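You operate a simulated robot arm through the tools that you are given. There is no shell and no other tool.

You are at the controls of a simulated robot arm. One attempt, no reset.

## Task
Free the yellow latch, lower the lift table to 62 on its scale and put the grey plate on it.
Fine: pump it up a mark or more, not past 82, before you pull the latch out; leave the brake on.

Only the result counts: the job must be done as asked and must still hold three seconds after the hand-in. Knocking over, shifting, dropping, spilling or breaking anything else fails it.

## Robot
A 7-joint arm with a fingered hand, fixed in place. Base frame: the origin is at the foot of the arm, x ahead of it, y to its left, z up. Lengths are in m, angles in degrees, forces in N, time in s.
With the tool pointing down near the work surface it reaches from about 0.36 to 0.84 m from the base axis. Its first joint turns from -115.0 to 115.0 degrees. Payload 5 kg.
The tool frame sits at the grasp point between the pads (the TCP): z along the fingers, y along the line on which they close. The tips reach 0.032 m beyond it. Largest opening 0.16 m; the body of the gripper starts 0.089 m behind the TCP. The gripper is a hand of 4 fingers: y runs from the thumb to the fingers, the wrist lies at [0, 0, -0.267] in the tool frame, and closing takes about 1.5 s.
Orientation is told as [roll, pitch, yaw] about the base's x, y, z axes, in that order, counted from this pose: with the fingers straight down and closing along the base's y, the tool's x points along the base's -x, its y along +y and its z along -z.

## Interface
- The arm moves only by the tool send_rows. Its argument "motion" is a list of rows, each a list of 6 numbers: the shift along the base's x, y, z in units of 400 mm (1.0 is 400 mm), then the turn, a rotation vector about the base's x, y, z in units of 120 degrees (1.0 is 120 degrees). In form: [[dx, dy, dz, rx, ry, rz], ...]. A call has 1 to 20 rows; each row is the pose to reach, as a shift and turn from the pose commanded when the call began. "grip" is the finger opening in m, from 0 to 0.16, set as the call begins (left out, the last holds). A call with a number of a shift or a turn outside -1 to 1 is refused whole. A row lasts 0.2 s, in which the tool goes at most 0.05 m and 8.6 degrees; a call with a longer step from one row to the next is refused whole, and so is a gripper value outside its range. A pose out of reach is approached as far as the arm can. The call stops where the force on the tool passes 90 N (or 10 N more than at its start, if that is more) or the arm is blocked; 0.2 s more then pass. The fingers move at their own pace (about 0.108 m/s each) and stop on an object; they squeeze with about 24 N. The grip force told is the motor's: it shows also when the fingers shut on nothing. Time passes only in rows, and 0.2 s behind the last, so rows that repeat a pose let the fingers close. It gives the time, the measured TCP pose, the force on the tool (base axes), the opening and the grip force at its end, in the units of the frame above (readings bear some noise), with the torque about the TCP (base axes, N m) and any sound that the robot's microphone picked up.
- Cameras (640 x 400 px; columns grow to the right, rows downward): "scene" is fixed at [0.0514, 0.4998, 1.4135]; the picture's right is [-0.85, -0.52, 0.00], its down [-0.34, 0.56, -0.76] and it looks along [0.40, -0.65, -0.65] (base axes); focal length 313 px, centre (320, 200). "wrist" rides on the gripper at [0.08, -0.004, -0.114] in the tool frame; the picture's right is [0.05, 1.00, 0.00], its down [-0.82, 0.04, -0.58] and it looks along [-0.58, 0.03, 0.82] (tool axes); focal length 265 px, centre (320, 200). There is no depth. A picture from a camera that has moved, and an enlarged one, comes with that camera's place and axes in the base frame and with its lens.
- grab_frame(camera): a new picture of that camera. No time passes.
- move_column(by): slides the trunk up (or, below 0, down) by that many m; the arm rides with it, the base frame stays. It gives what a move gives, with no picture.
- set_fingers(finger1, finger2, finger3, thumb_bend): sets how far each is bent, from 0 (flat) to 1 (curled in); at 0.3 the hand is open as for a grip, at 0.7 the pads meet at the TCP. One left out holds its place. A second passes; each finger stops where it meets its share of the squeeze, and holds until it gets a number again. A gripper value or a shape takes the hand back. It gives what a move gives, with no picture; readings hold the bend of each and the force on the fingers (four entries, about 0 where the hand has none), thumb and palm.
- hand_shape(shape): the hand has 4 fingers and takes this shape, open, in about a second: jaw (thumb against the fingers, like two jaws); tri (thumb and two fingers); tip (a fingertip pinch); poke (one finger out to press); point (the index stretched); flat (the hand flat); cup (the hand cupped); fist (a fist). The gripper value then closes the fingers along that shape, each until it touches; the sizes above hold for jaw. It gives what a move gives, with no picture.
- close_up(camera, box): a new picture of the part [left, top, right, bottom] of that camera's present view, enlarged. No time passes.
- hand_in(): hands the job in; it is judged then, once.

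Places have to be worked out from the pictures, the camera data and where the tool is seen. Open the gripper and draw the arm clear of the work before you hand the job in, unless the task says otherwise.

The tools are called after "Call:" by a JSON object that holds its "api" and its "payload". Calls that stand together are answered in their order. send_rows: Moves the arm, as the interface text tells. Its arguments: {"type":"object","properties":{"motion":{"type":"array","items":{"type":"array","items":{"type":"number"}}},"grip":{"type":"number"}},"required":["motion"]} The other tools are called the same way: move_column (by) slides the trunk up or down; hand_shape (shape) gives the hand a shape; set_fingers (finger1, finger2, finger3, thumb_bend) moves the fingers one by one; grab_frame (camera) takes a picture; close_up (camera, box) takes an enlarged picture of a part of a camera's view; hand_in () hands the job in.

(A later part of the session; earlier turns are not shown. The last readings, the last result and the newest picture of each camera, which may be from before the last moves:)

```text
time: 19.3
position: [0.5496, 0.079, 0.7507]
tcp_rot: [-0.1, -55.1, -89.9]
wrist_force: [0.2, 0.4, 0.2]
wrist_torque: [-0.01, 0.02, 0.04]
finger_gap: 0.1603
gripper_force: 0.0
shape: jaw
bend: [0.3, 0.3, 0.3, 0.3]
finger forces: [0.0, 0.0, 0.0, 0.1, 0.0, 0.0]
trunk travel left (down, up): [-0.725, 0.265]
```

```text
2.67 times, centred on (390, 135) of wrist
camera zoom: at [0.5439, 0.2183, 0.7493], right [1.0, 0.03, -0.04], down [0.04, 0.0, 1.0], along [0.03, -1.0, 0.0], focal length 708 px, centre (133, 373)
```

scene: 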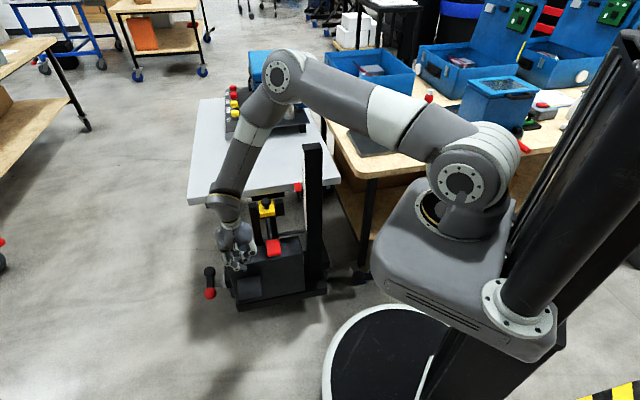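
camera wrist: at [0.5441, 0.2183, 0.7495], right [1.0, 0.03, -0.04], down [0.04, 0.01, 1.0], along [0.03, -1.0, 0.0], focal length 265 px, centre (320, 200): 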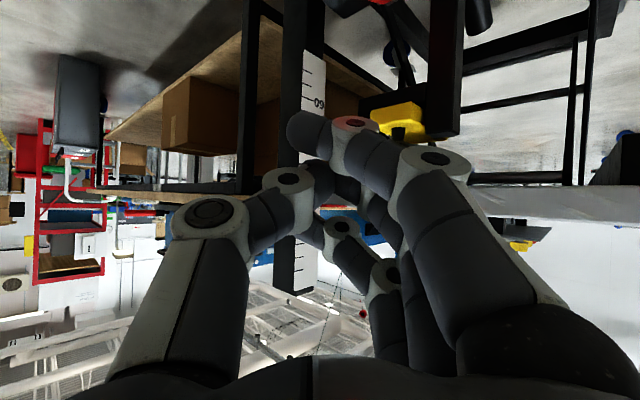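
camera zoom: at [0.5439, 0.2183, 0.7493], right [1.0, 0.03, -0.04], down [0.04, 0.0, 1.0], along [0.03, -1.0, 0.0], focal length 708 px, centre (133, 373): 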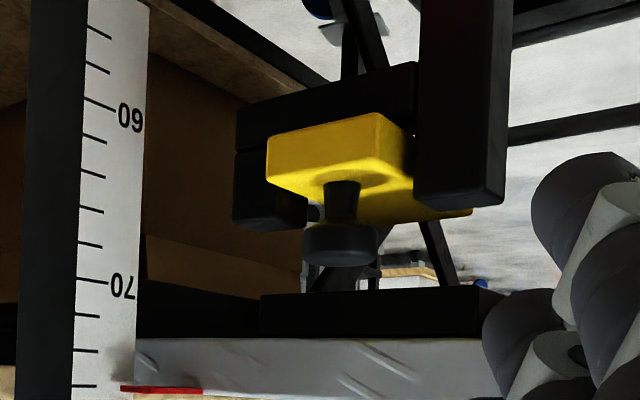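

The scale now reads 76.0 (latch stays on the frame, unloaded, with the table 4 cm above). The knob is small and close to the table edge, so I check whether the "tip" pinch shape keeps the other fingers out of the way.

Call:
{"api": "hand_shape", "payload": {"shape": "tip"}}

Call:
{"api": "grab_frame", "payload": {"camera": "wrist"}}

Call:
{"api": "grab_frame", "payload": {"camera": "scene"}}

```text
time: 20.2
position: [0.5498, 0.0786, 0.7515]
tcp_rot: [-0.2, -55.0, -89.7]
wrist_force: [-0.7, 0.5, -0.7]
wrist_torque: [0.01, 0.01, 0.0]
finger_gap: 0.1601
gripper_force: 0.1
shape: tip
bend: [0.01, 0.3, 0.01, 0.3]
finger forces: [0.0, 0.1, 0.1, 0.1, 0.0, 0.0]
trunk travel left (down, up): [-0.725, 0.265]
```

```text
taken
camera wrist: at [0.5439, 0.2183, 0.7493], right [1.0, 0.03, -0.04], down [0.04, 0.0, 1.0], along [0.03, -1.0, 0.0], focal length 265 px, centre (320, 200)
```

wrist: 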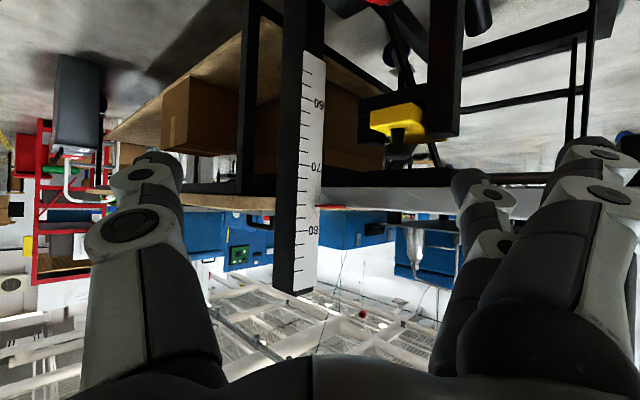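

```text
taken
```

scene: 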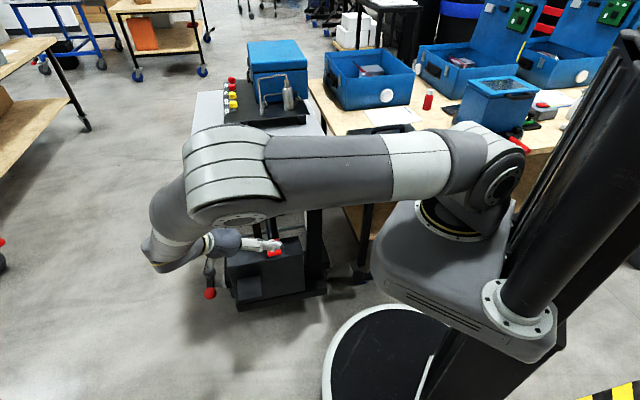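

In tip shape fingers 1 and 3 stretch out flat and could hit the table edge; I'd rather curl those two and keep finger 2 and thumb open for a pinch. I set that and look.

Call:
{"api": "set_fingers", "payload": {"finger1": 1.0, "finger2": 0.4, "finger3": 1.0, "thumb_bend": 0.4}}

Call:
{"api": "grab_frame", "payload": {"camera": "wrist"}}

Call:
{"api": "close_up", "payload": {"camera": "scene", "box": [130, 180, 330, 305]}}

Call:
{"api": "close_up", "payload": {"camera": "wrist", "box": [350, 60, 510, 160]}}

```text
time: 21.2
position: [0.55, 0.0789, 0.7505]
tcp_rot: [0.0, -55.0, -89.8]
wrist_force: [-0.3, 0.3, -0.9]
wrist_torque: [-0.01, 0.03, -0.01]
finger_gap: 0.0696
gripper_force: 0.0
shape: fingers
bend: [1.0, 0.4, 1.0, 0.4]
finger forces: [0.0, 0.1, 0.0, 0.0, 0.0, 0.1]
trunk travel left (down, up): [-0.725, 0.265]
```

```text
taken
camera wrist: at [0.5439, 0.2183, 0.7493], right [1.0, 0.03, -0.04], down [0.04, 0.0, 1.0], along [0.03, -1.0, 0.0], focal length 265 px, centre (320, 200)
```

wrist: 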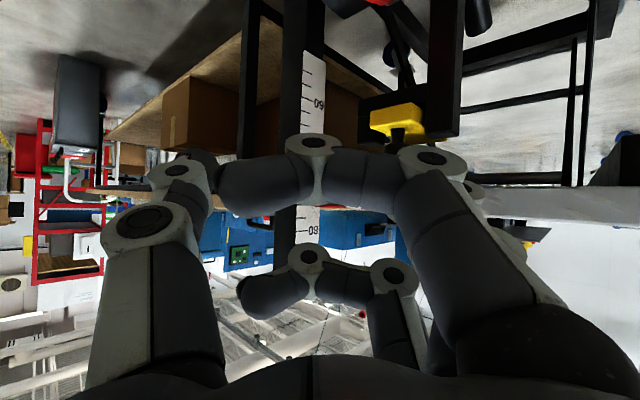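

```text
3.20 times, centred on (230, 242) of scene
camera zoom: at [0.0514, 0.4998, 1.4135], right [-0.85, -0.52, 0.0], down [-0.34, 0.56, -0.76], along [0.4, -0.65, -0.65], focal length 1002 px, centre (608, 64)
```

zoom: 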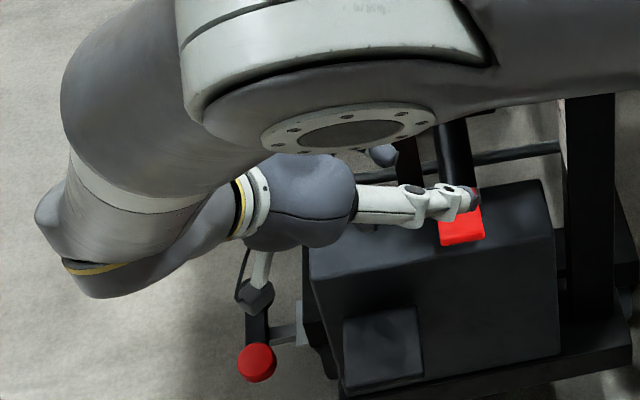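

```text
4.00 times, centred on (430, 110) of wrist
camera zoom: at [0.5439, 0.2183, 0.7493], right [1.0, 0.03, -0.04], down [0.04, 0.0, 1.0], along [0.03, -1.0, 0.0], focal length 1062 px, centre (-120, 560)
```

zoom: 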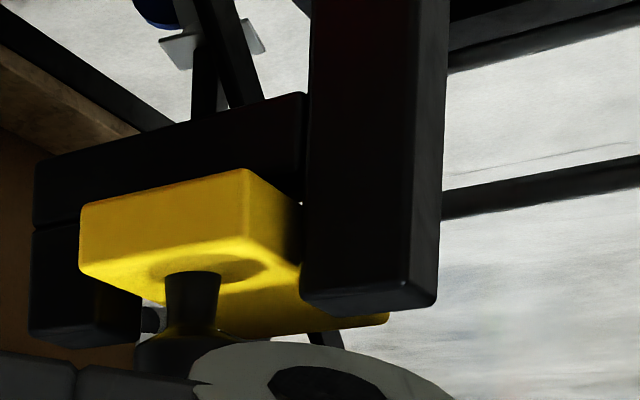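

The pull direction should be outward, about (-0.72,0.69,0), with the tongue running in under the table. I narrow the pinch, then swing to a pre-grasp pose 10 cm from the knob with a 45° tilt.

Call:
{"api": "set_fingers", "payload": {"finger1": 1.0, "finger2": 0.52, "finger3": 1.0, "thumb_bend": 0.52}}

Call:
{"api": "send_rows", "payload": {"motion": [[0, 0, 0.011, 0.0132, 0.0055, 0.0623], [0, 0, 0.022, 0.0264, 0.0109, 0.1247], [0, 0, 0.033, 0.0396, 0.0164, 0.187], [0, 0, 0.043, 0.0527, 0.0219, 0.2493], [0, 0, 0.054, 0.0659, 0.0273, 0.3117], [0, 0, 0.065, 0.0791, 0.0328, 0.374], [0.029, -0.1075, 0.065, 0.0791, 0.0328, 0.374], [0.058, -0.215, 0.065, 0.0791, 0.0328, 0.374], [0.0875, -0.3225, 0.065, 0.0791, 0.0328, 0.374]]}}

Call:
{"api": "grab_frame", "payload": {"camera": "wrist"}}

Call:
{"api": "close_up", "payload": {"camera": "scene", "box": [160, 120, 400, 270]}}

```text
time: 22.2
position: [0.5493, 0.0791, 0.7513]
tcp_rot: [-0.1, -54.9, -89.9]
wrist_force: [0.8, -0.3, -0.2]
wrist_torque: [-0.01, 0.01, -0.01]
finger_gap: 0.0607
gripper_force: 0.1
shape: fingers
bend: [1.0, 0.52, 1.0, 0.52]
finger forces: [0.1, 0.1, 0.1, 0.0, 0.0, 0.0]
trunk travel left (down, up): [-0.725, 0.265]
```

```text
time: 24.2
position: [0.5854, -0.0501, 0.7755]
tcp_rot: [-0.2, -44.9, -44.9]
wrist_force: [0.2, 0.4, 0.5]
wrist_torque: [0.04, -0.01, 0.0]
finger_gap: 0.0607
gripper_force: 0.1
shape: fingers
bend: [1.0, 0.52, 1.0, 0.52]
finger forces: [0.0, 0.0, 0.1, 0.0, 0.1, 0.0]
trunk travel left (down, up): [-0.725, 0.265]
```

```text
taken
camera wrist: at [0.4832, 0.0435, 0.7994], right [0.68, 0.73, -0.04], down [0.15, -0.09, 0.98], along [0.72, -0.67, -0.17], focal length 265 px, centre (320, 200)
```

wrist: 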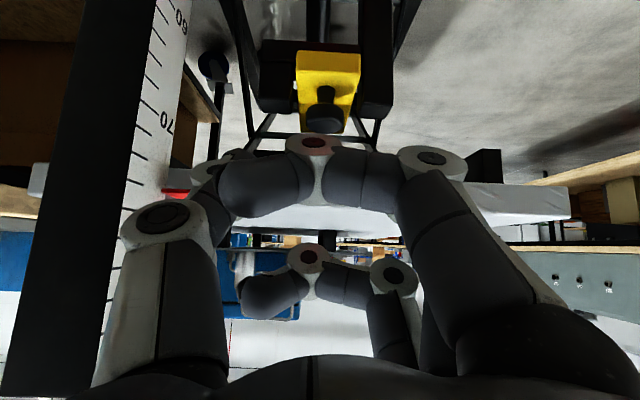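

```text
2.67 times, centred on (280, 195) of scene
camera zoom: at [0.0514, 0.4998, 1.4135], right [-0.85, -0.52, 0.0], down [-0.34, 0.56, -0.76], along [0.4, -0.65, -0.65], focal length 835 px, centre (427, 213)
```

zoom: 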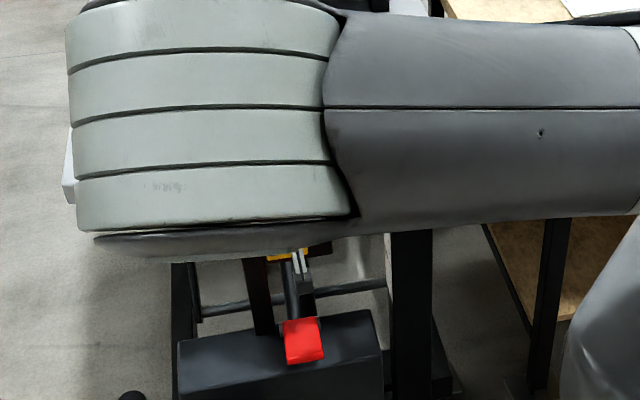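

The knob is right where computed, (0.647,-0.109,0.686). I advance 60 mm along the fingers and look.

Call:
{"api": "send_rows", "payload": {"motion": [[0.0255, -0.0245, -0.0353, 0, 0, 0], [0.051, -0.049, -0.0707, 0, 0, 0], [0.0765, -0.0735, -0.106, 0, 0, 0]]}}

Call:
{"api": "grab_frame", "payload": {"camera": "wrist"}}

Call:
{"api": "close_up", "payload": {"camera": "scene", "box": [220, 170, 340, 245]}}

```text
time: 25.0
position: [0.6143, -0.0783, 0.734]
tcp_rot: [-0.1, -44.8, -44.8]
wrist_force: [0.5, 0.5, -0.7]
wrist_torque: [0.0, -0.01, -0.02]
finger_gap: 0.0604
gripper_force: 0.0
shape: fingers
bend: [1.0, 0.52, 1.0, 0.52]
finger forces: [0.0, 0.0, 0.1, 0.1, 0.0, 0.0]
trunk travel left (down, up): [-0.725, 0.265]
```

```text
taken
camera wrist: at [0.5132, 0.0149, 0.7564], right [0.68, 0.73, -0.04], down [0.15, -0.09, 0.98], along [0.72, -0.67, -0.17], focal length 265 px, centre (320, 200)
```

wrist: 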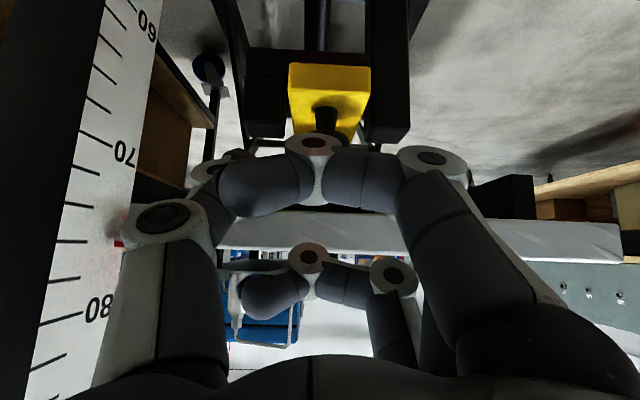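

```text
5.33 times, centred on (280, 208) of scene
camera zoom: at [0.0514, 0.4998, 1.4135], right [-0.85, -0.52, 0.0], down [-0.34, 0.56, -0.76], along [0.4, -0.65, -0.65], focal length 1670 px, centre (533, 160)
```

zoom: 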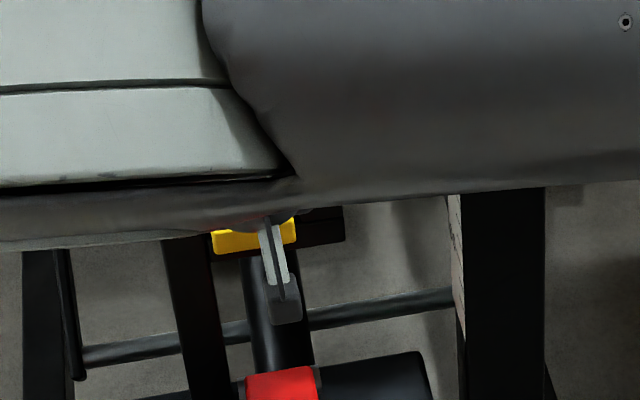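

Clear so far; finger 1 hides the knob, but geometry is consistent. I advance the remaining 40 mm in small steps, watching the force.

Call:
{"api": "send_rows", "payload": {"motion": [[0.0128, -0.0123, -0.0177, 0, 0, 0], [0.0255, -0.0245, -0.0353, 0, 0, 0], [0.0383, -0.0368, -0.053, 0, 0, 0], [0.051, -0.049, -0.0707, 0, 0, 0]]}}

Call:
{"api": "grab_frame", "payload": {"camera": "wrist"}}

```text
time: 26.0
position: [0.6352, -0.0995, 0.7064]
tcp_rot: [-0.1, -45.0, -44.7]
wrist_force: [0.4, -0.1, 2.3]
wrist_torque: [-0.14, 0.03, 0.01]
finger_gap: 0.0609
gripper_force: 0.5
shape: fingers
bend: [1.0, 0.52, 1.0, 0.52]
finger forces: [0.0, 0.0, 0.0, 0.0, 1.7, 0.1]
trunk travel left (down, up): [-0.725, 0.265]
```

```text
taken
camera wrist: at [0.534, -0.0051, 0.7289], right [0.68, 0.73, -0.04], down [0.15, -0.09, 0.98], along [0.72, -0.67, -0.17], focal length 265 px, centre (320, 200)
```

wrist: 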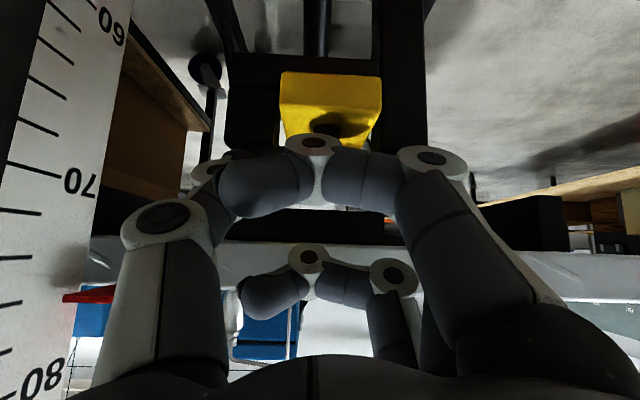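

The thumb tip touches something with ~2 N upward, likely the left guide post's top. I lift 5 mm and close thumb and finger 2 on the knob.

Call:
{"api": "send_rows", "payload": {"motion": [[0, 0, 0.0125, 0, 0, 0], [0, 0, 0.0125, 0, 0, 0]]}}

Call:
{"api": "set_fingers", "payload": {"finger2": 0.58, "thumb_bend": 0.58}}

Call:
{"api": "grab_frame", "payload": {"camera": "wrist"}}

```text
time: 26.6
position: [0.6348, -0.0993, 0.7097]
tcp_rot: [0.0, -44.9, -44.9]
wrist_force: [0.4, 0.1, 1.0]
wrist_torque: [0.02, 0.04, -0.02]
finger_gap: 0.0606
gripper_force: 0.1
shape: fingers
bend: [1.0, 0.52, 1.0, 0.52]
finger forces: [0.1, 0.1, 0.0, 0.1, 0.0, 0.0]
trunk travel left (down, up): [-0.725, 0.265]
```

```text
time: 27.6
position: [0.6362, -0.0988, 0.712]
tcp_rot: [0.0, -44.8, -44.9]
wrist_force: [0.6, 0.6, -0.1]
wrist_torque: [0.03, 0.01, 0.0]
finger_gap: 0.0576
gripper_force: 0.1
shape: fingers
bend: [1.0, 0.57, 1.0, 0.57]
finger forces: [0.1, 0.1, 0.0, 0.0, 0.0, 0.1]
trunk travel left (down, up): [-0.725, 0.265]
```

```text
taken
camera wrist: at [0.5341, -0.0045, 0.7335], right [0.68, 0.73, -0.04], down [0.15, -0.09, 0.98], along [0.72, -0.67, -0.17], focal length 265 px, centre (320, 200)
```

wrist: 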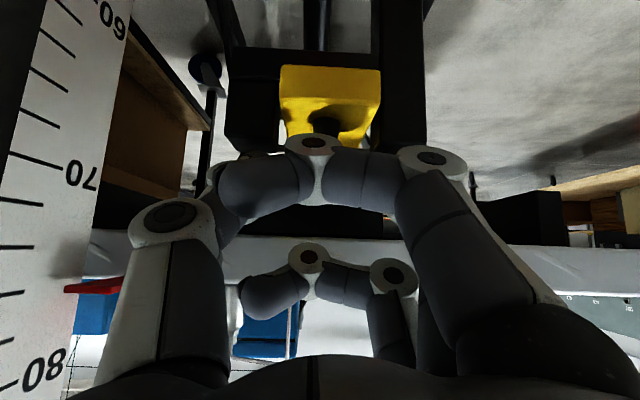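

No contact at this narrower opening. I lower 8 mm again, now inside the posts, then close firmly.

Call:
{"api": "send_rows", "payload": {"motion": [[0, 0, -0.01, 0, 0, 0], [0, 0, -0.02, 0, 0, 0], [0, 0, -0.02, 0, 0, 0]]}}

Call:
{"api": "set_fingers", "payload": {"finger2": 0.75, "thumb_bend": 0.75}}

Call:
{"api": "grab_frame", "payload": {"camera": "wrist"}}

```text
time: 28.4
position: [0.6354, -0.0995, 0.706]
tcp_rot: [0.0, -45.2, -45.0]
wrist_force: [0.0, -0.4, 22.5]
wrist_torque: [-1.12, 0.34, 0.01]
finger_gap: 0.0572
gripper_force: 11.0
shape: fingers
bend: [1.0, 0.57, 1.0, 0.57]
finger forces: [0.0, 0.1, 0.1, 0.0, 22.3, 0.0]
trunk travel left (down, up): [-0.725, 0.265]
```

```text
time: 29.4
position: [0.6332, -0.1008, 0.7015]
tcp_rot: [-0.1, -44.9, -44.9]
wrist_force: [-6.8, -10.4, 0.0]
wrist_torque: [-0.13, 0.03, -0.15]
finger_gap: 0.0512
gripper_force: 13.1
shape: fingers
bend: [1.0, 0.67, 1.0, 0.68]
finger forces: [0.0, 7.8, 0.0, 0.0, 18.6, 0.1]
trunk travel left (down, up): [-0.725, 0.265]
```

```text
taken
camera wrist: at [0.5326, -0.0058, 0.7253], right [0.68, 0.73, -0.04], down [0.15, -0.09, 0.98], along [0.72, -0.68, -0.17], focal length 265 px, centre (320, 200)
```

wrist: 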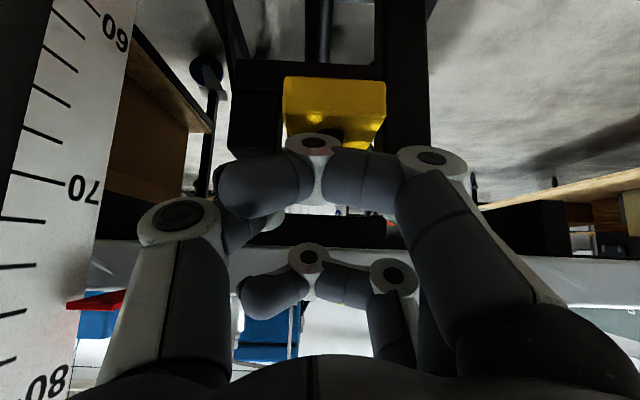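

Finger 2 and thumb hold something narrow (7.8 N and 18.6 N), likely the knob's neck. I try a gentle 20 mm pull outward.

Call:
{"api": "send_rows", "payload": {"motion": [[-0.009, 0.0086, 0, 0, 0, 0], [-0.018, 0.0173, 0, 0, 0, 0], [-0.027, 0.0259, 0, 0, 0, 0], [-0.036, 0.0345, 0, 0, 0, 0]]}}

Call:
{"api": "grab_frame", "payload": {"camera": "wrist"}}

Call:
{"api": "close_up", "payload": {"camera": "scene", "box": [220, 170, 340, 245]}}

```text
time: 30.4
position: [0.6207, -0.0848, 0.7033]
tcp_rot: [-0.1, -44.9, -44.8]
wrist_force: [-9.3, -10.1, -1.9]
wrist_torque: [-0.06, 0.14, -0.24]
finger_gap: 0.0515
gripper_force: 13.1
shape: fingers
bend: [1.0, 0.67, 1.0, 0.68]
finger forces: [0.0, 6.4, 0.0, 0.1, 19.6, 0.0]
trunk travel left (down, up): [-0.725, 0.265]
```

```text
taken
camera wrist: at [0.5189, 0.0089, 0.7256], right [0.68, 0.73, -0.04], down [0.15, -0.09, 0.98], along [0.72, -0.67, -0.17], focal length 265 px, centre (320, 200)
```

wrist: 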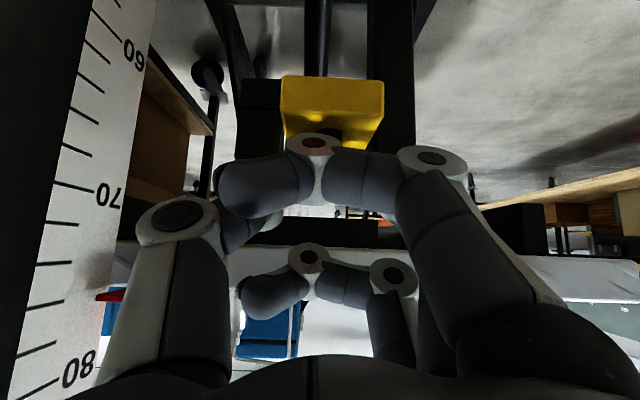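

```text
5.33 times, centred on (280, 208) of scene
camera zoom: at [0.0514, 0.4998, 1.4135], right [-0.85, -0.52, 0.0], down [-0.34, 0.56, -0.76], along [0.4, -0.65, -0.65], focal length 1670 px, centre (533, 160)
```

zoom: 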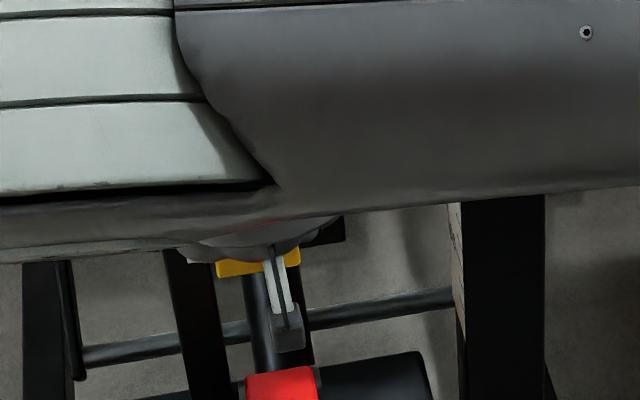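

The yellow block came along by 2 cm with little force. I keep pulling, 30 mm more.

Call:
{"api": "send_rows", "payload": {"motion": [[-0.018, 0.0173, 0, 0, 0, 0], [-0.036, 0.0345, 0, 0, 0, 0], [-0.054, 0.0518, 0, 0, 0, 0]]}}

Call:
{"api": "grab_frame", "payload": {"camera": "wrist"}}

Call:
{"api": "close_up", "payload": {"camera": "scene", "box": [220, 170, 340, 245]}}

```text
time: 31.2
position: [0.5984, -0.0645, 0.7032]
tcp_rot: [0.1, -44.9, -44.9]
wrist_force: [-10.7, -7.6, -2.9]
wrist_torque: [-0.07, 0.14, -0.21]
finger_gap: 0.0514
gripper_force: 12.4
shape: fingers
bend: [1.0, 0.67, 1.0, 0.68]
finger forces: [0.1, 6.9, 0.0, 0.0, 17.9, 0.1]
trunk travel left (down, up): [-0.725, 0.265]
```

```text
taken
camera wrist: at [0.4975, 0.0298, 0.7256], right [0.68, 0.73, -0.04], down [0.15, -0.09, 0.98], along [0.72, -0.67, -0.17], focal length 265 px, centre (320, 200)
```

wrist: 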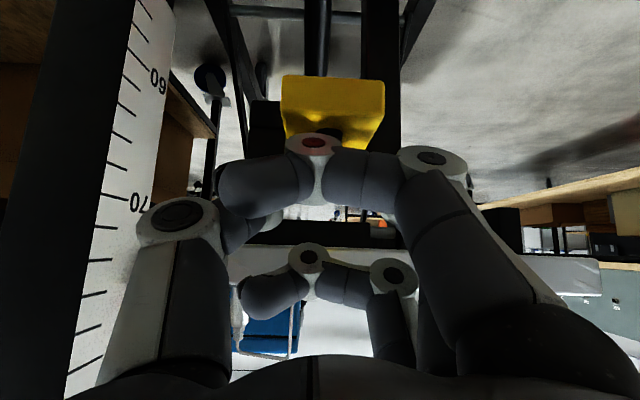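

```text
5.33 times, centred on (280, 208) of scene
camera zoom: at [0.0514, 0.4998, 1.4135], right [-0.85, -0.52, 0.0], down [-0.34, 0.56, -0.76], along [0.4, -0.65, -0.65], focal length 1670 px, centre (533, 160)
```

zoom: 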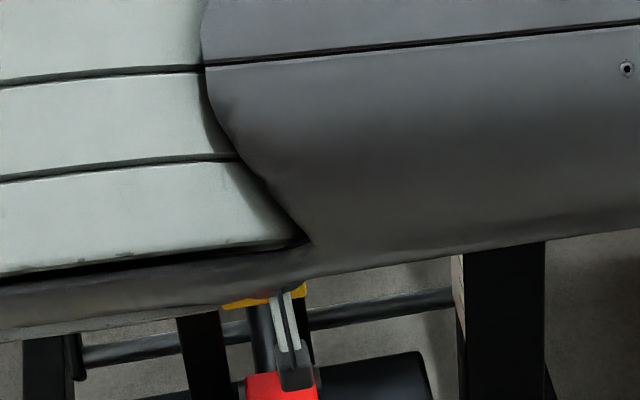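

5 cm out so far, force unchanged. I go on in 10 mm pieces, watching for a stop.

Call:
{"api": "send_rows", "payload": {"motion": [[-0.009, 0.0086, 0, 0, 0, 0], [-0.018, 0.0173, 0, 0, 0, 0], [-0.027, 0.0259, 0, 0, 0, 0]]}}

Call:
{"api": "grab_frame", "payload": {"camera": "wrist"}}

```text
time: 32.0
position: [0.5882, -0.055, 0.7044]
tcp_rot: [0.1, -45.0, -45.0]
wrist_force: [0.9, -13.4, 2.6]
wrist_torque: [-0.26, -0.08, -0.11]
finger_gap: 0.0515
gripper_force: 9.7
shape: fingers
bend: [1.0, 0.67, 1.0, 0.68]
finger forces: [0.0, 6.1, 0.1, 0.1, 13.7, 0.1]
trunk travel left (down, up): [-0.725, 0.265]
```

```text
taken
camera wrist: at [0.4882, 0.0393, 0.7264], right [0.68, 0.73, -0.04], down [0.15, -0.09, 0.98], along [0.72, -0.67, -0.17], focal length 265 px, centre (320, 200)
```

wrist: 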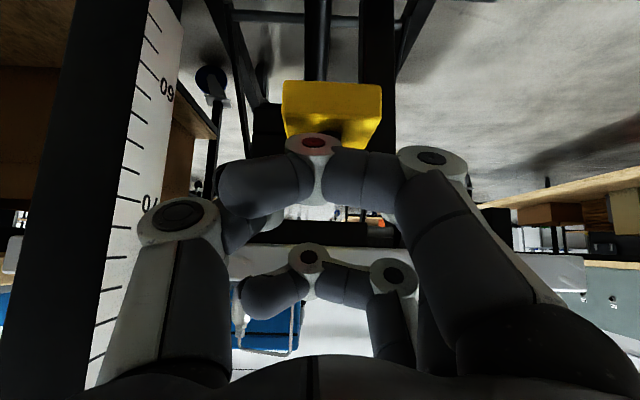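

Resistance of ~10 N along the pull now, suggesting the end stop at about 6 cm. I pull 6 mm more to confirm.

Call:
{"api": "send_rows", "payload": {"motion": [[-0.0054, 0.0052, 0, 0, 0, 0], [-0.0108, 0.0104, 0, 0, 0, 0], [-0.0108, 0.0104, 0, 0, 0, 0]]}}

Call:
{"api": "grab_frame", "payload": {"camera": "wrist"}}

```text
time: 32.8
position: [0.5847, -0.0509, 0.7025]
tcp_rot: [-0.1, -44.8, -44.8]
wrist_force: [-4.6, -5.7, 0.7]
wrist_torque: [-0.15, 0.0, -0.12]
finger_gap: 0.0507
gripper_force: 8.8
shape: fingers
bend: [1.0, 0.68, 1.0, 0.69]
finger forces: [0.0, 5.4, 0.0, 0.0, 11.9, 0.0]
trunk travel left (down, up): [-0.725, 0.265]
```

```text
taken
camera wrist: at [0.4825, 0.0447, 0.7254], right [0.68, 0.73, -0.04], down [0.15, -0.09, 0.98], along [0.72, -0.67, -0.17], focal length 265 px, centre (320, 200)
```

wrist: 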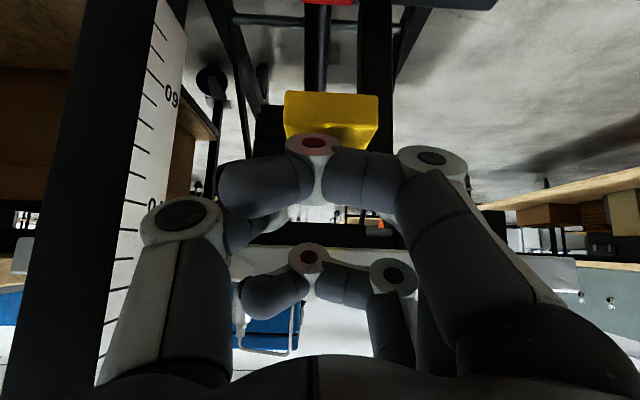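

The fingers now slip while the latch stays: it's at its end stop. I open the pinch and back off up and outward.

Call:
{"api": "set_fingers", "payload": {"finger2": 0.4, "thumb_bend": 0.4}}

Call:
{"api": "send_rows", "payload": {"motion": [[0, 0, 0.05, 0, 0, 0], [-0.03, 0.03, 0.12, 0, 0, 0], [-0.09, 0.09, 0.18, 0, 0, 0], [-0.16, 0.16, 0.22, 0, 0, 0]]}}

Call:
{"api": "hand_shape", "payload": {"shape": "jaw"}}

Call:
{"api": "grab_frame", "payload": {"camera": "wrist"}}

```text
time: 33.8
position: [0.5848, -0.0511, 0.7024]
tcp_rot: [-0.1, -44.9, -45.0]
wrist_force: [0.2, -0.4, -0.5]
wrist_torque: [0.0, -0.01, 0.02]
finger_gap: 0.0695
gripper_force: 0.0
shape: fingers
bend: [1.0, 0.4, 1.0, 0.4]
finger forces: [0.1, 0.0, 0.0, 0.0, 0.0, 0.0]
trunk travel left (down, up): [-0.725, 0.265]
```

```text
time: 34.8
position: [0.5193, 0.0147, 0.7896]
tcp_rot: [-0.1, -45.0, -44.8]
wrist_force: [-0.9, 0.5, -0.1]
wrist_torque: [0.0, -0.01, 0.0]
finger_gap: 0.0697
gripper_force: 0.1
shape: fingers
bend: [1.0, 0.4, 1.0, 0.4]
finger forces: [0.0, 0.1, 0.1, 0.0, 0.0, 0.0]
trunk travel left (down, up): [-0.725, 0.265]
```

```text
time: 35.7
position: [0.5205, 0.0148, 0.7906]
tcp_rot: [0.0, -45.0, -44.9]
wrist_force: [0.7, -0.3, 0.3]
wrist_torque: [0.0, -0.03, 0.01]
finger_gap: 0.16
gripper_force: 0.2
shape: jaw
bend: [0.3, 0.3, 0.3, 0.3]
finger forces: [0.0, 0.0, 0.1, 0.1, 0.1, 0.0]
trunk travel left (down, up): [-0.725, 0.265]
```

```text
taken
camera wrist: at [0.4187, 0.1083, 0.8122], right [0.68, 0.73, -0.04], down [0.15, -0.09, 0.98], along [0.72, -0.67, -0.17], focal length 265 px, centre (320, 200)
```

wrist: 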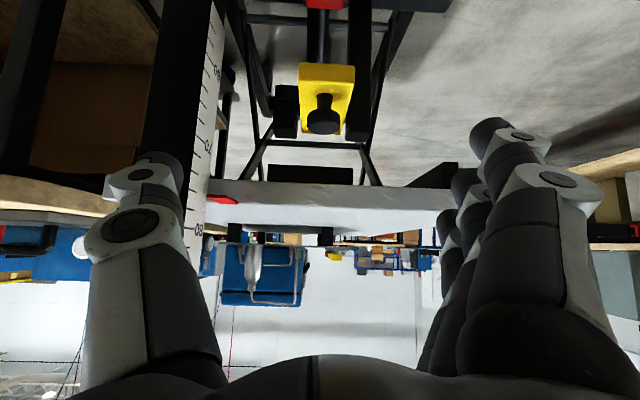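

Call:
{"api": "close_up", "payload": {"camera": "wrist", "box": [200, 0, 440, 150]}}

Call:
{"api": "close_up", "payload": {"camera": "wrist", "box": [190, 60, 390, 260]}}

```text
2.67 times, centred on (320, 75) of wrist
camera zoom: at [0.4187, 0.1083, 0.8122], right [0.68, 0.73, -0.04], down [0.15, -0.09, 0.98], along [0.72, -0.67, -0.17], focal length 708 px, centre (320, 533)
```

zoom: 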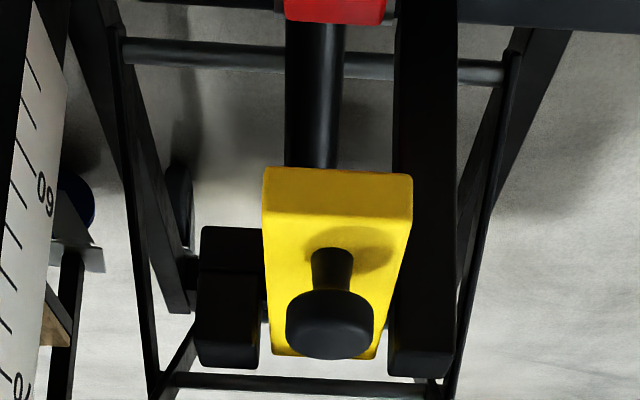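

```text
2.00 times, centred on (290, 160) of wrist
camera zoom: at [0.4187, 0.1083, 0.8122], right [0.68, 0.73, -0.04], down [0.15, -0.09, 0.98], along [0.72, -0.67, -0.17], focal length 531 px, centre (380, 280)
```

zoom: 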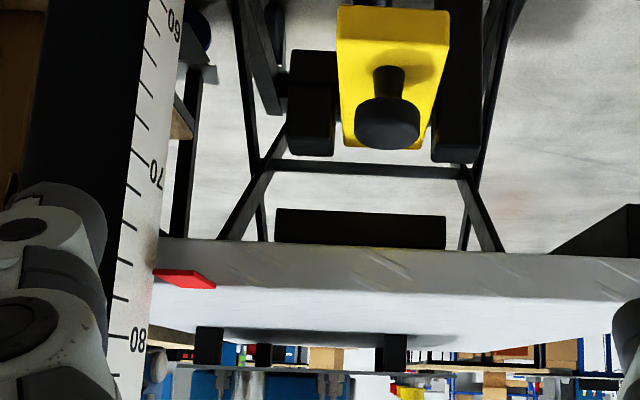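

The latch is fully out, clear of the table's catch block. The red lever slopes up toward the front (front edge at about s-height z 0.53), so I'll press it from the front with a pinched tip; first shape the fingers and approach.

Call:
{"api": "set_fingers", "payload": {"finger1": 1.0, "finger2": 0.72, "finger3": 1.0, "thumb_bend": 0.72}}

Call:
{"api": "send_rows", "payload": {"motion": [[-0.02, 0.02, -0.1, 0, 0, 0], [-0.03, 0.035, -0.2, 0, 0, 0], [-0.03, 0.035, -0.31, 0, 0, 0], [0, 0.01, -0.4, 0, 0, 0]]}}

Call:
{"api": "grab_frame", "payload": {"camera": "wrist"}}

Call:
{"api": "close_up", "payload": {"camera": "scene", "box": [180, 150, 380, 275]}}

```text
time: 36.7
position: [0.5203, 0.0134, 0.7903]
tcp_rot: [-0.2, -44.9, -44.9]
wrist_force: [-0.2, 0.2, 0.0]
wrist_torque: [-0.02, 0.0, -0.03]
finger_gap: 0.05
gripper_force: 0.0
shape: fingers
bend: [1.0, 0.71, 1.0, 0.71]
finger forces: [0.1, 0.0, 0.0, 0.0, 0.0, 0.0]
trunk travel left (down, up): [-0.725, 0.265]
```

```text
time: 37.7
position: [0.5192, 0.017, 0.6299]
tcp_rot: [0.0, -44.9, -44.9]
wrist_force: [0.0, 0.8, 0.2]
wrist_torque: [-0.03, -0.02, -0.01]
finger_gap: 0.0498
gripper_force: 0.0
shape: fingers
bend: [1.0, 0.71, 1.0, 0.71]
finger forces: [0.1, 0.1, 0.0, 0.0, 0.0, 0.1]
trunk travel left (down, up): [-0.725, 0.265]
```

```text
taken
camera wrist: at [0.4184, 0.1118, 0.6519], right [0.68, 0.73, -0.04], down [0.15, -0.09, 0.98], along [0.72, -0.67, -0.17], focal length 265 px, centre (320, 200)
```

wrist: 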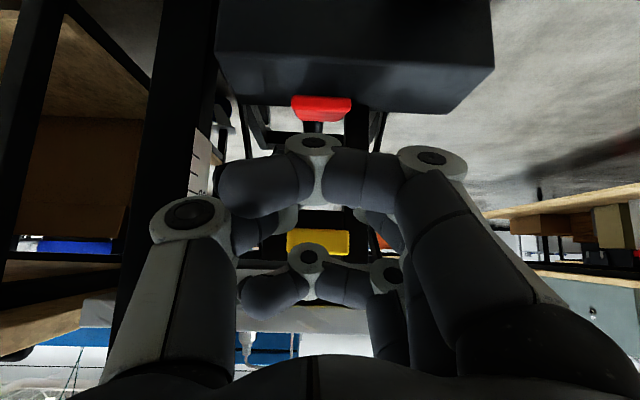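

```text
3.20 times, centred on (280, 212) of scene
camera zoom: at [0.0514, 0.4998, 1.4135], right [-0.85, -0.52, 0.0], down [-0.34, 0.56, -0.76], along [0.4, -0.65, -0.65], focal length 1002 px, centre (448, 160)
```

zoom: 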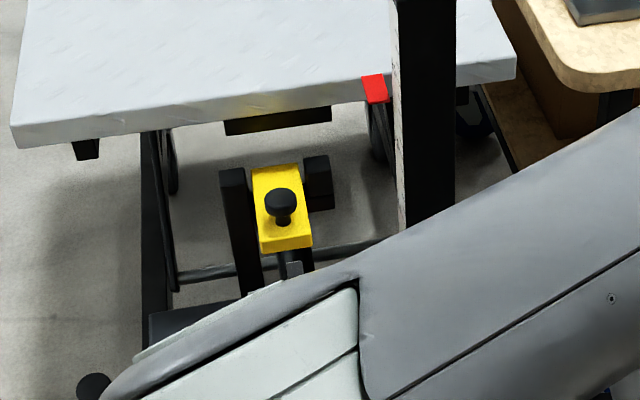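

Alignment is good (pad's front at (0.578,-0.042,0.53)). I move to just above contact with the red lever's front.

Call:
{"api": "send_rows", "payload": {"motion": [[0.027, -0.0275, -0.04, 0, 0, 0], [0.054, -0.055, -0.08, 0, 0, 0], [0.081, -0.0825, -0.12, 0, 0, 0], [0.1075, -0.11, -0.155, 0, 0, 0]]}}

Call:
{"api": "grab_frame", "payload": {"camera": "wrist"}}

Call:
{"api": "close_up", "payload": {"camera": "scene", "box": [180, 150, 380, 275]}}

```text
time: 38.7
position: [0.562, -0.0255, 0.5678]
tcp_rot: [0.0, -45.0, -44.8]
wrist_force: [0.3, 0.8, -0.3]
wrist_torque: [-0.02, 0.03, 0.0]
finger_gap: 0.0504
gripper_force: 0.1
shape: fingers
bend: [1.0, 0.71, 1.0, 0.71]
finger forces: [0.1, 0.0, 0.0, 0.1, 0.0, 0.0]
trunk travel left (down, up): [-0.725, 0.265]
```

```text
taken
camera wrist: at [0.4619, 0.0682, 0.5912], right [0.68, 0.73, -0.04], down [0.15, -0.09, 0.98], along [0.72, -0.67, -0.17], focal length 265 px, centre (320, 200)
```

wrist: 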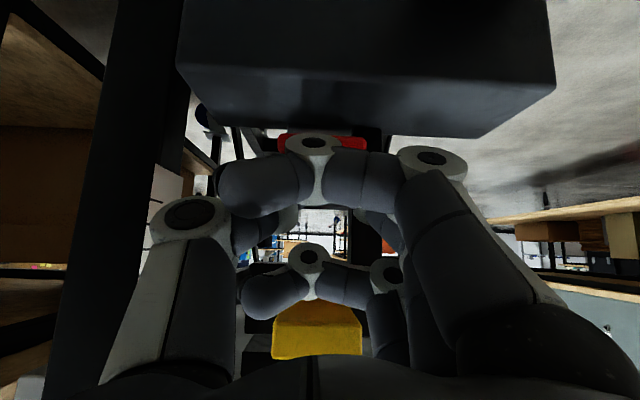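

```text
3.20 times, centred on (280, 212) of scene
camera zoom: at [0.0514, 0.4998, 1.4135], right [-0.85, -0.52, 0.0], down [-0.34, 0.56, -0.76], along [0.4, -0.65, -0.65], focal length 1002 px, centre (448, 160)
```

zoom: 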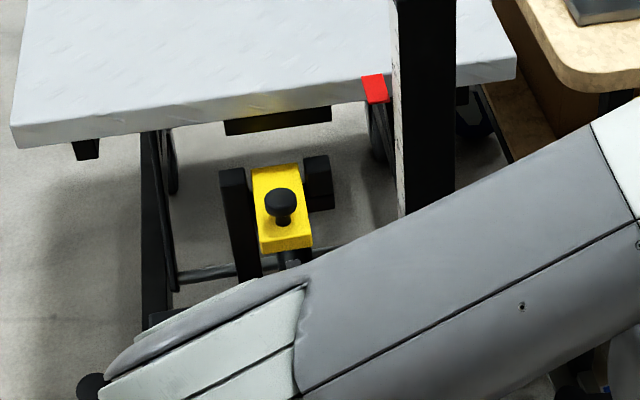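

Just above the lever. I press down 20 mm in 5 mm rows and watch the table in the scene camera.

Call:
{"api": "send_rows", "payload": {"motion": [[0, 0, -0.0125, 0, 0, 0], [0, 0, -0.025, 0, 0, 0], [0, 0, -0.0375, 0, 0, 0], [0, 0, -0.05, 0, 0, 0]]}}

Call:
{"api": "close_up", "payload": {"camera": "scene", "box": [180, 150, 380, 275]}}

Call:
{"api": "grab_frame", "payload": {"camera": "wrist"}}

```text
time: 39.7
position: [0.5635, -0.0264, 0.548]
tcp_rot: [0.1, -45.0, -44.8]
wrist_force: [-0.3, 0.1, 5.1]
wrist_torque: [-0.04, -0.1, 0.12]
finger_gap: 0.0498
gripper_force: 3.0
shape: fingers
bend: [1.0, 0.71, 1.0, 0.71]
finger forces: [0.1, 0.0, 0.1, 0.0, 6.6, 0.1]
trunk travel left (down, up): [-0.725, 0.265]
```

```text
3.20 times, centred on (280, 212) of scene
camera zoom: at [0.0514, 0.4998, 1.4135], right [-0.85, -0.52, 0.0], down [-0.34, 0.56, -0.76], along [0.4, -0.65, -0.65], focal length 1002 px, centre (448, 160)
```

zoom: 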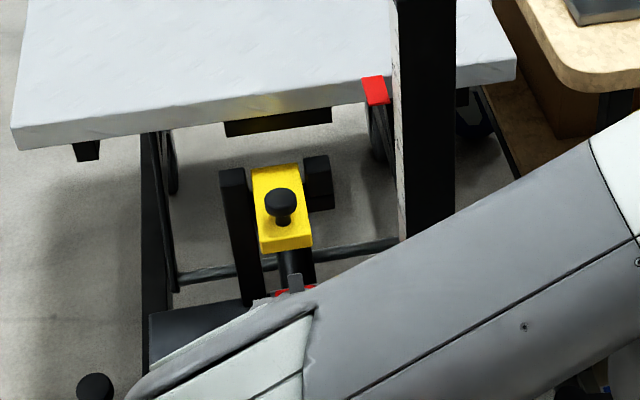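

```text
taken
camera wrist: at [0.4619, 0.0685, 0.5717], right [0.68, 0.73, -0.04], down [0.15, -0.09, 0.98], along [0.72, -0.67, -0.17], focal length 265 px, centre (320, 200)
```

wrist: 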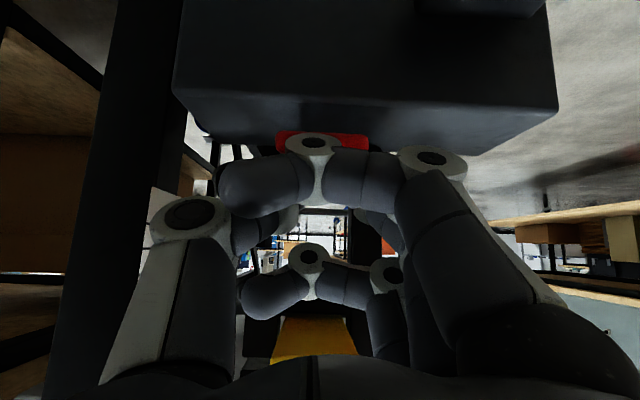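

Contact at ~5 N, the table may have started creeping. I press 5 mm more.

Call:
{"api": "send_rows", "payload": {"motion": [[0, 0, -0.0125, 0, 0, 0]]}}

Call:
{"api": "close_up", "payload": {"camera": "scene", "box": [180, 150, 380, 275]}}

```text
time: 40.1
position: [0.5626, -0.0261, 0.5429]
tcp_rot: [-0.1, -45.0, -44.9]
wrist_force: [-0.2, 1.0, 6.3]
wrist_torque: [0.0, -0.09, 0.07]
finger_gap: 0.0497
gripper_force: 3.3
shape: fingers
bend: [1.0, 0.71, 1.0, 0.72]
finger forces: [0.0, 0.0, 0.0, 0.0, 7.3, 0.0]
trunk travel left (down, up): [-0.725, 0.265]
```

```text
3.20 times, centred on (280, 212) of scene
camera zoom: at [0.0514, 0.4998, 1.4135], right [-0.85, -0.52, 0.0], down [-0.34, 0.56, -0.76], along [0.4, -0.65, -0.65], focal length 1002 px, centre (448, 160)
```

zoom: 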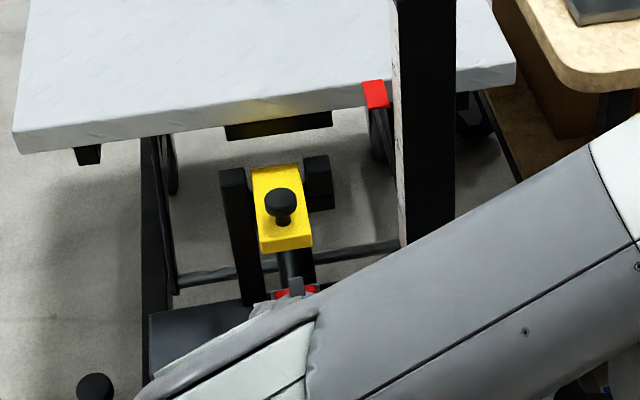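

The table is sinking slowly (pointer moved 76→81 px in the close-up; I expect ~172 px at 62). I hold the lever for 2 s and check the rate.

Call:
{"api": "send_rows", "payload": {"motion": [[0, 0, 0, 0, 0, 0], [0, 0, 0, 0, 0, 0], [0, 0, 0, 0, 0, 0], [0, 0, 0, 0, 0, 0], [0, 0, 0, 0, 0, 0], [0, 0, 0, 0, 0, 0], [0, 0, 0, 0, 0, 0], [0, 0, 0, 0, 0, 0], [0, 0, 0, 0, 0, 0]]}}

Call:
{"api": "close_up", "payload": {"camera": "scene", "box": [180, 150, 380, 275]}}

```text
time: 42.1
position: [0.5627, -0.0258, 0.5445]
tcp_rot: [-0.1, -45.0, -44.9]
wrist_force: [-0.2, 0.3, 5.2]
wrist_torque: [-0.07, -0.15, 0.08]
finger_gap: 0.0498
gripper_force: 3.6
shape: fingers
bend: [1.0, 0.71, 1.0, 0.72]
finger forces: [0.1, 0.0, 0.0, 0.1, 7.4, 0.0]
trunk travel left (down, up): [-0.725, 0.265]
```

```text
3.20 times, centred on (280, 212) of scene
camera zoom: at [0.0514, 0.4998, 1.4135], right [-0.85, -0.52, 0.0], down [-0.34, 0.56, -0.76], along [0.4, -0.65, -0.65], focal length 1002 px, centre (448, 160)
```

zoom: 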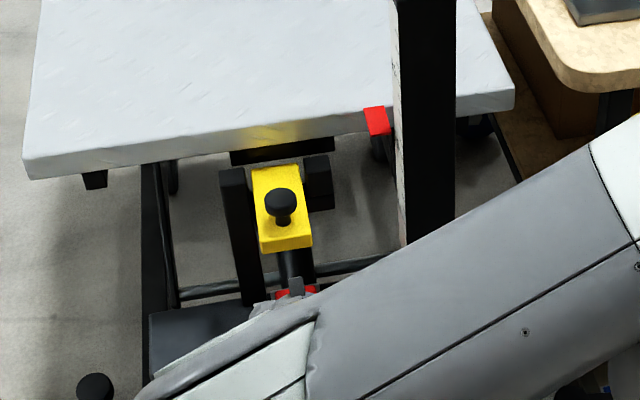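

About 13 px/s (≈2 units/s), now near 71.5. I hold for 3.4 s more and check.

Call:
{"api": "send_rows", "payload": {"motion": [[0, 0, 0, 0, 0, 0], [0, 0, 0, 0, 0, 0], [0, 0, 0, 0, 0, 0], [0, 0, 0, 0, 0, 0], [0, 0, 0, 0, 0, 0], [0, 0, 0, 0, 0, 0], [0, 0, 0, 0, 0, 0], [0, 0, 0, 0, 0, 0], [0, 0, 0, 0, 0, 0], [0, 0, 0, 0, 0, 0], [0, 0, 0, 0, 0, 0], [0, 0, 0, 0, 0, 0], [0, 0, 0, 0, 0, 0], [0, 0, 0, 0, 0, 0], [0, 0, 0, 0, 0, 0]]}}

Call:
{"api": "close_up", "payload": {"camera": "scene", "box": [180, 150, 380, 275]}}

Call:
{"api": "grab_frame", "payload": {"camera": "wrist"}}

```text
time: 45.3
position: [0.5616, -0.0261, 0.544]
tcp_rot: [-0.1, -44.9, -45.0]
wrist_force: [-0.5, 1.4, 5.6]
wrist_torque: [-0.02, -0.12, 0.11]
finger_gap: 0.0495
gripper_force: 4.0
shape: fingers
bend: [1.0, 0.71, 1.0, 0.72]
finger forces: [0.0, 0.1, 0.0, 0.0, 7.2, 0.1]
trunk travel left (down, up): [-0.725, 0.265]
```

```text
3.20 times, centred on (280, 212) of scene
camera zoom: at [0.0514, 0.4998, 1.4135], right [-0.85, -0.52, 0.0], down [-0.34, 0.56, -0.76], along [0.4, -0.65, -0.65], focal length 1002 px, centre (448, 160)
```

zoom: 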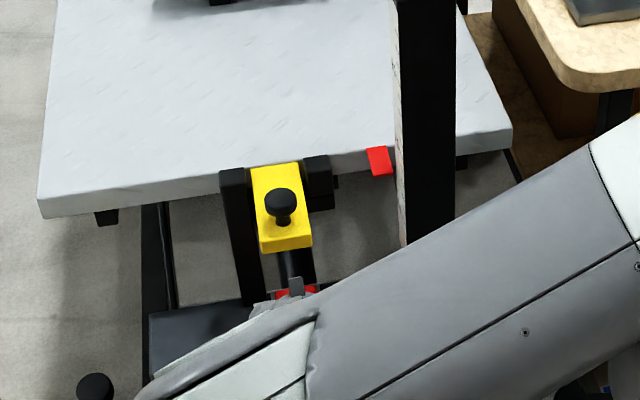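

```text
taken
camera wrist: at [0.4616, 0.0685, 0.5666], right [0.68, 0.73, -0.04], down [0.15, -0.09, 0.98], along [0.72, -0.67, -0.17], focal length 265 px, centre (320, 200)
```

wrist: 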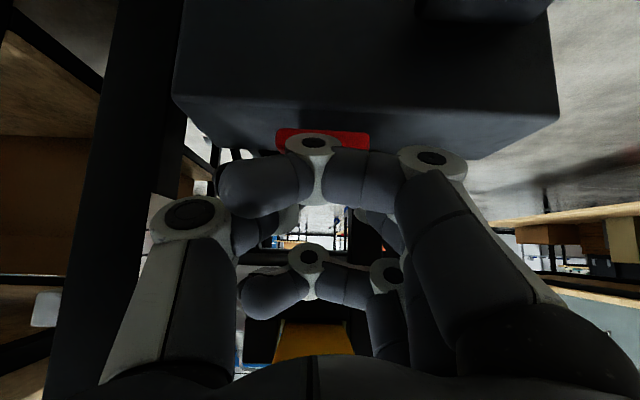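

Estimate ~66 now. I hold about 1.2 s more (to ≈63.5), then lift off and read the scale properly.

Call:
{"api": "send_rows", "payload": {"motion": [[0, 0, 0, 0, 0, 0], [0, 0, 0, 0, 0, 0], [0, 0, 0, 0, 0, 0], [0, 0, 0, 0, 0, 0], [0, 0, 0.05, 0, 0, 0], [0, 0, 0.075, 0, 0, 0]]}}

Call:
{"api": "close_up", "payload": {"camera": "scene", "box": [180, 150, 380, 275]}}

Call:
{"api": "close_up", "payload": {"camera": "wrist", "box": [110, 100, 270, 200]}}

```text
time: 46.7
position: [0.5627, -0.0266, 0.5736]
tcp_rot: [-0.2, -44.9, -44.7]
wrist_force: [-0.3, 0.0, -0.5]
wrist_torque: [-0.01, 0.0, 0.0]
finger_gap: 0.0497
gripper_force: 0.0
shape: fingers
bend: [1.0, 0.71, 1.0, 0.71]
finger forces: [0.0, 0.0, 0.0, 0.0, 0.0, 0.0]
trunk travel left (down, up): [-0.725, 0.265]
```

```text
3.20 times, centred on (280, 212) of scene
camera zoom: at [0.0514, 0.4998, 1.4135], right [-0.85, -0.52, 0.0], down [-0.34, 0.56, -0.76], along [0.4, -0.65, -0.65], focal length 1002 px, centre (448, 160)
```

zoom: 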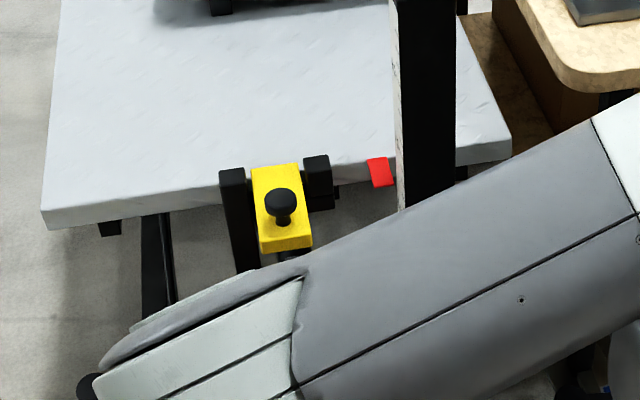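

```text
4.00 times, centred on (190, 150) of wrist
camera zoom: at [0.4615, 0.0684, 0.596], right [0.68, 0.73, -0.04], down [0.15, -0.09, 0.98], along [0.72, -0.67, -0.17], focal length 1062 px, centre (840, 400)
```

zoom: 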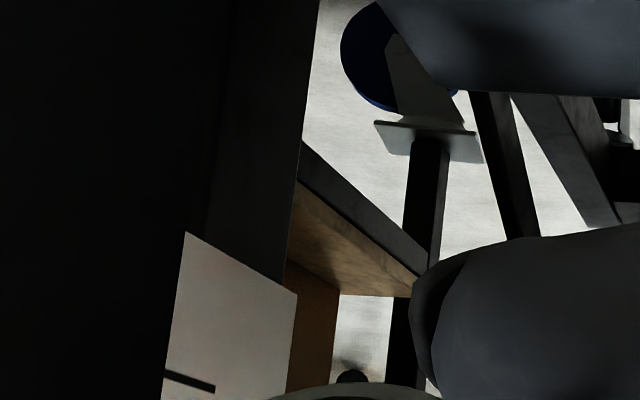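

Estimate ~64.2. I back off and go to the level viewing pose to read it exactly.

Call:
{"api": "send_rows", "payload": {"motion": [[-0.02, 0.09, 0.06, 0, 0, 0], [-0.03, 0.18, 0.12, 0, 0, 0], [-0.0325, 0.264, 0.18, 0, 0, 0], [-0.0325, 0.264, 0.18, -0.0132, -0.0055, -0.0623], [-0.0325, 0.264, 0.18, -0.0264, -0.0109, -0.1247], [-0.0325, 0.264, 0.18, -0.0396, -0.0164, -0.187], [-0.0325, 0.264, 0.18, -0.0527, -0.0219, -0.2493], [-0.0325, 0.264, 0.18, -0.0659, -0.0273, -0.3117], [-0.0325, 0.264, 0.18, -0.0791, -0.0328, -0.374]]}}

Call:
{"api": "set_fingers", "payload": {"finger1": 0.25, "finger2": 0.25, "finger3": 0.25, "thumb_bend": 0.25}}

Call:
{"api": "grab_frame", "payload": {"camera": "wrist"}}

Call:
{"api": "close_up", "payload": {"camera": "wrist", "box": [270, 150, 390, 225]}}

```text
time: 48.7
position: [0.5503, 0.0786, 0.6459]
tcp_rot: [-0.1, -54.9, -89.9]
wrist_force: [0.1, 0.2, -0.5]
wrist_torque: [-0.01, 0.0, -0.04]
finger_gap: 0.0499
gripper_force: 0.0
shape: fingers
bend: [1.0, 0.71, 1.0, 0.71]
finger forces: [0.0, 0.1, 0.0, 0.0, 0.1, 0.0]
trunk travel left (down, up): [-0.725, 0.265]
```

```text
time: 49.7
position: [0.5501, 0.0789, 0.6457]
tcp_rot: [-0.1, -55.0, -89.8]
wrist_force: [-0.1, -0.1, 0.6]
wrist_torque: [-0.03, -0.02, -0.02]
finger_gap: 0.1824
gripper_force: 0.1
shape: fingers
bend: [0.25, 0.25, 0.25, 0.25]
finger forces: [0.0, 0.0, 0.0, 0.0, 0.1, 0.1]
trunk travel left (down, up): [-0.725, 0.265]
```

```text
taken
camera wrist: at [0.5449, 0.2192, 0.6443], right [1.0, 0.03, -0.04], down [0.04, 0.0, 1.0], along [0.03, -1.0, 0.0], focal length 265 px, centre (320, 200)
```

wrist: 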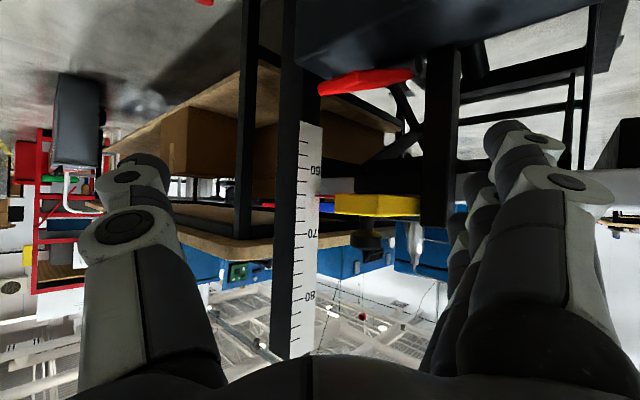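

```text
5.33 times, centred on (330, 188) of wrist
camera zoom: at [0.5449, 0.2192, 0.6443], right [1.0, 0.03, -0.04], down [0.04, 0.0, 1.0], along [0.03, -1.0, 0.0], focal length 1416 px, centre (267, 267)
```

zoom: 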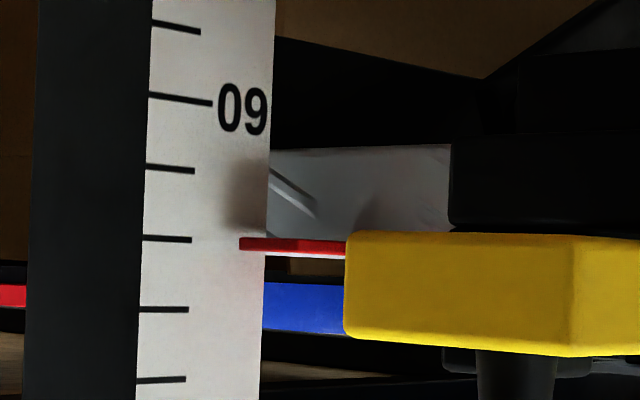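

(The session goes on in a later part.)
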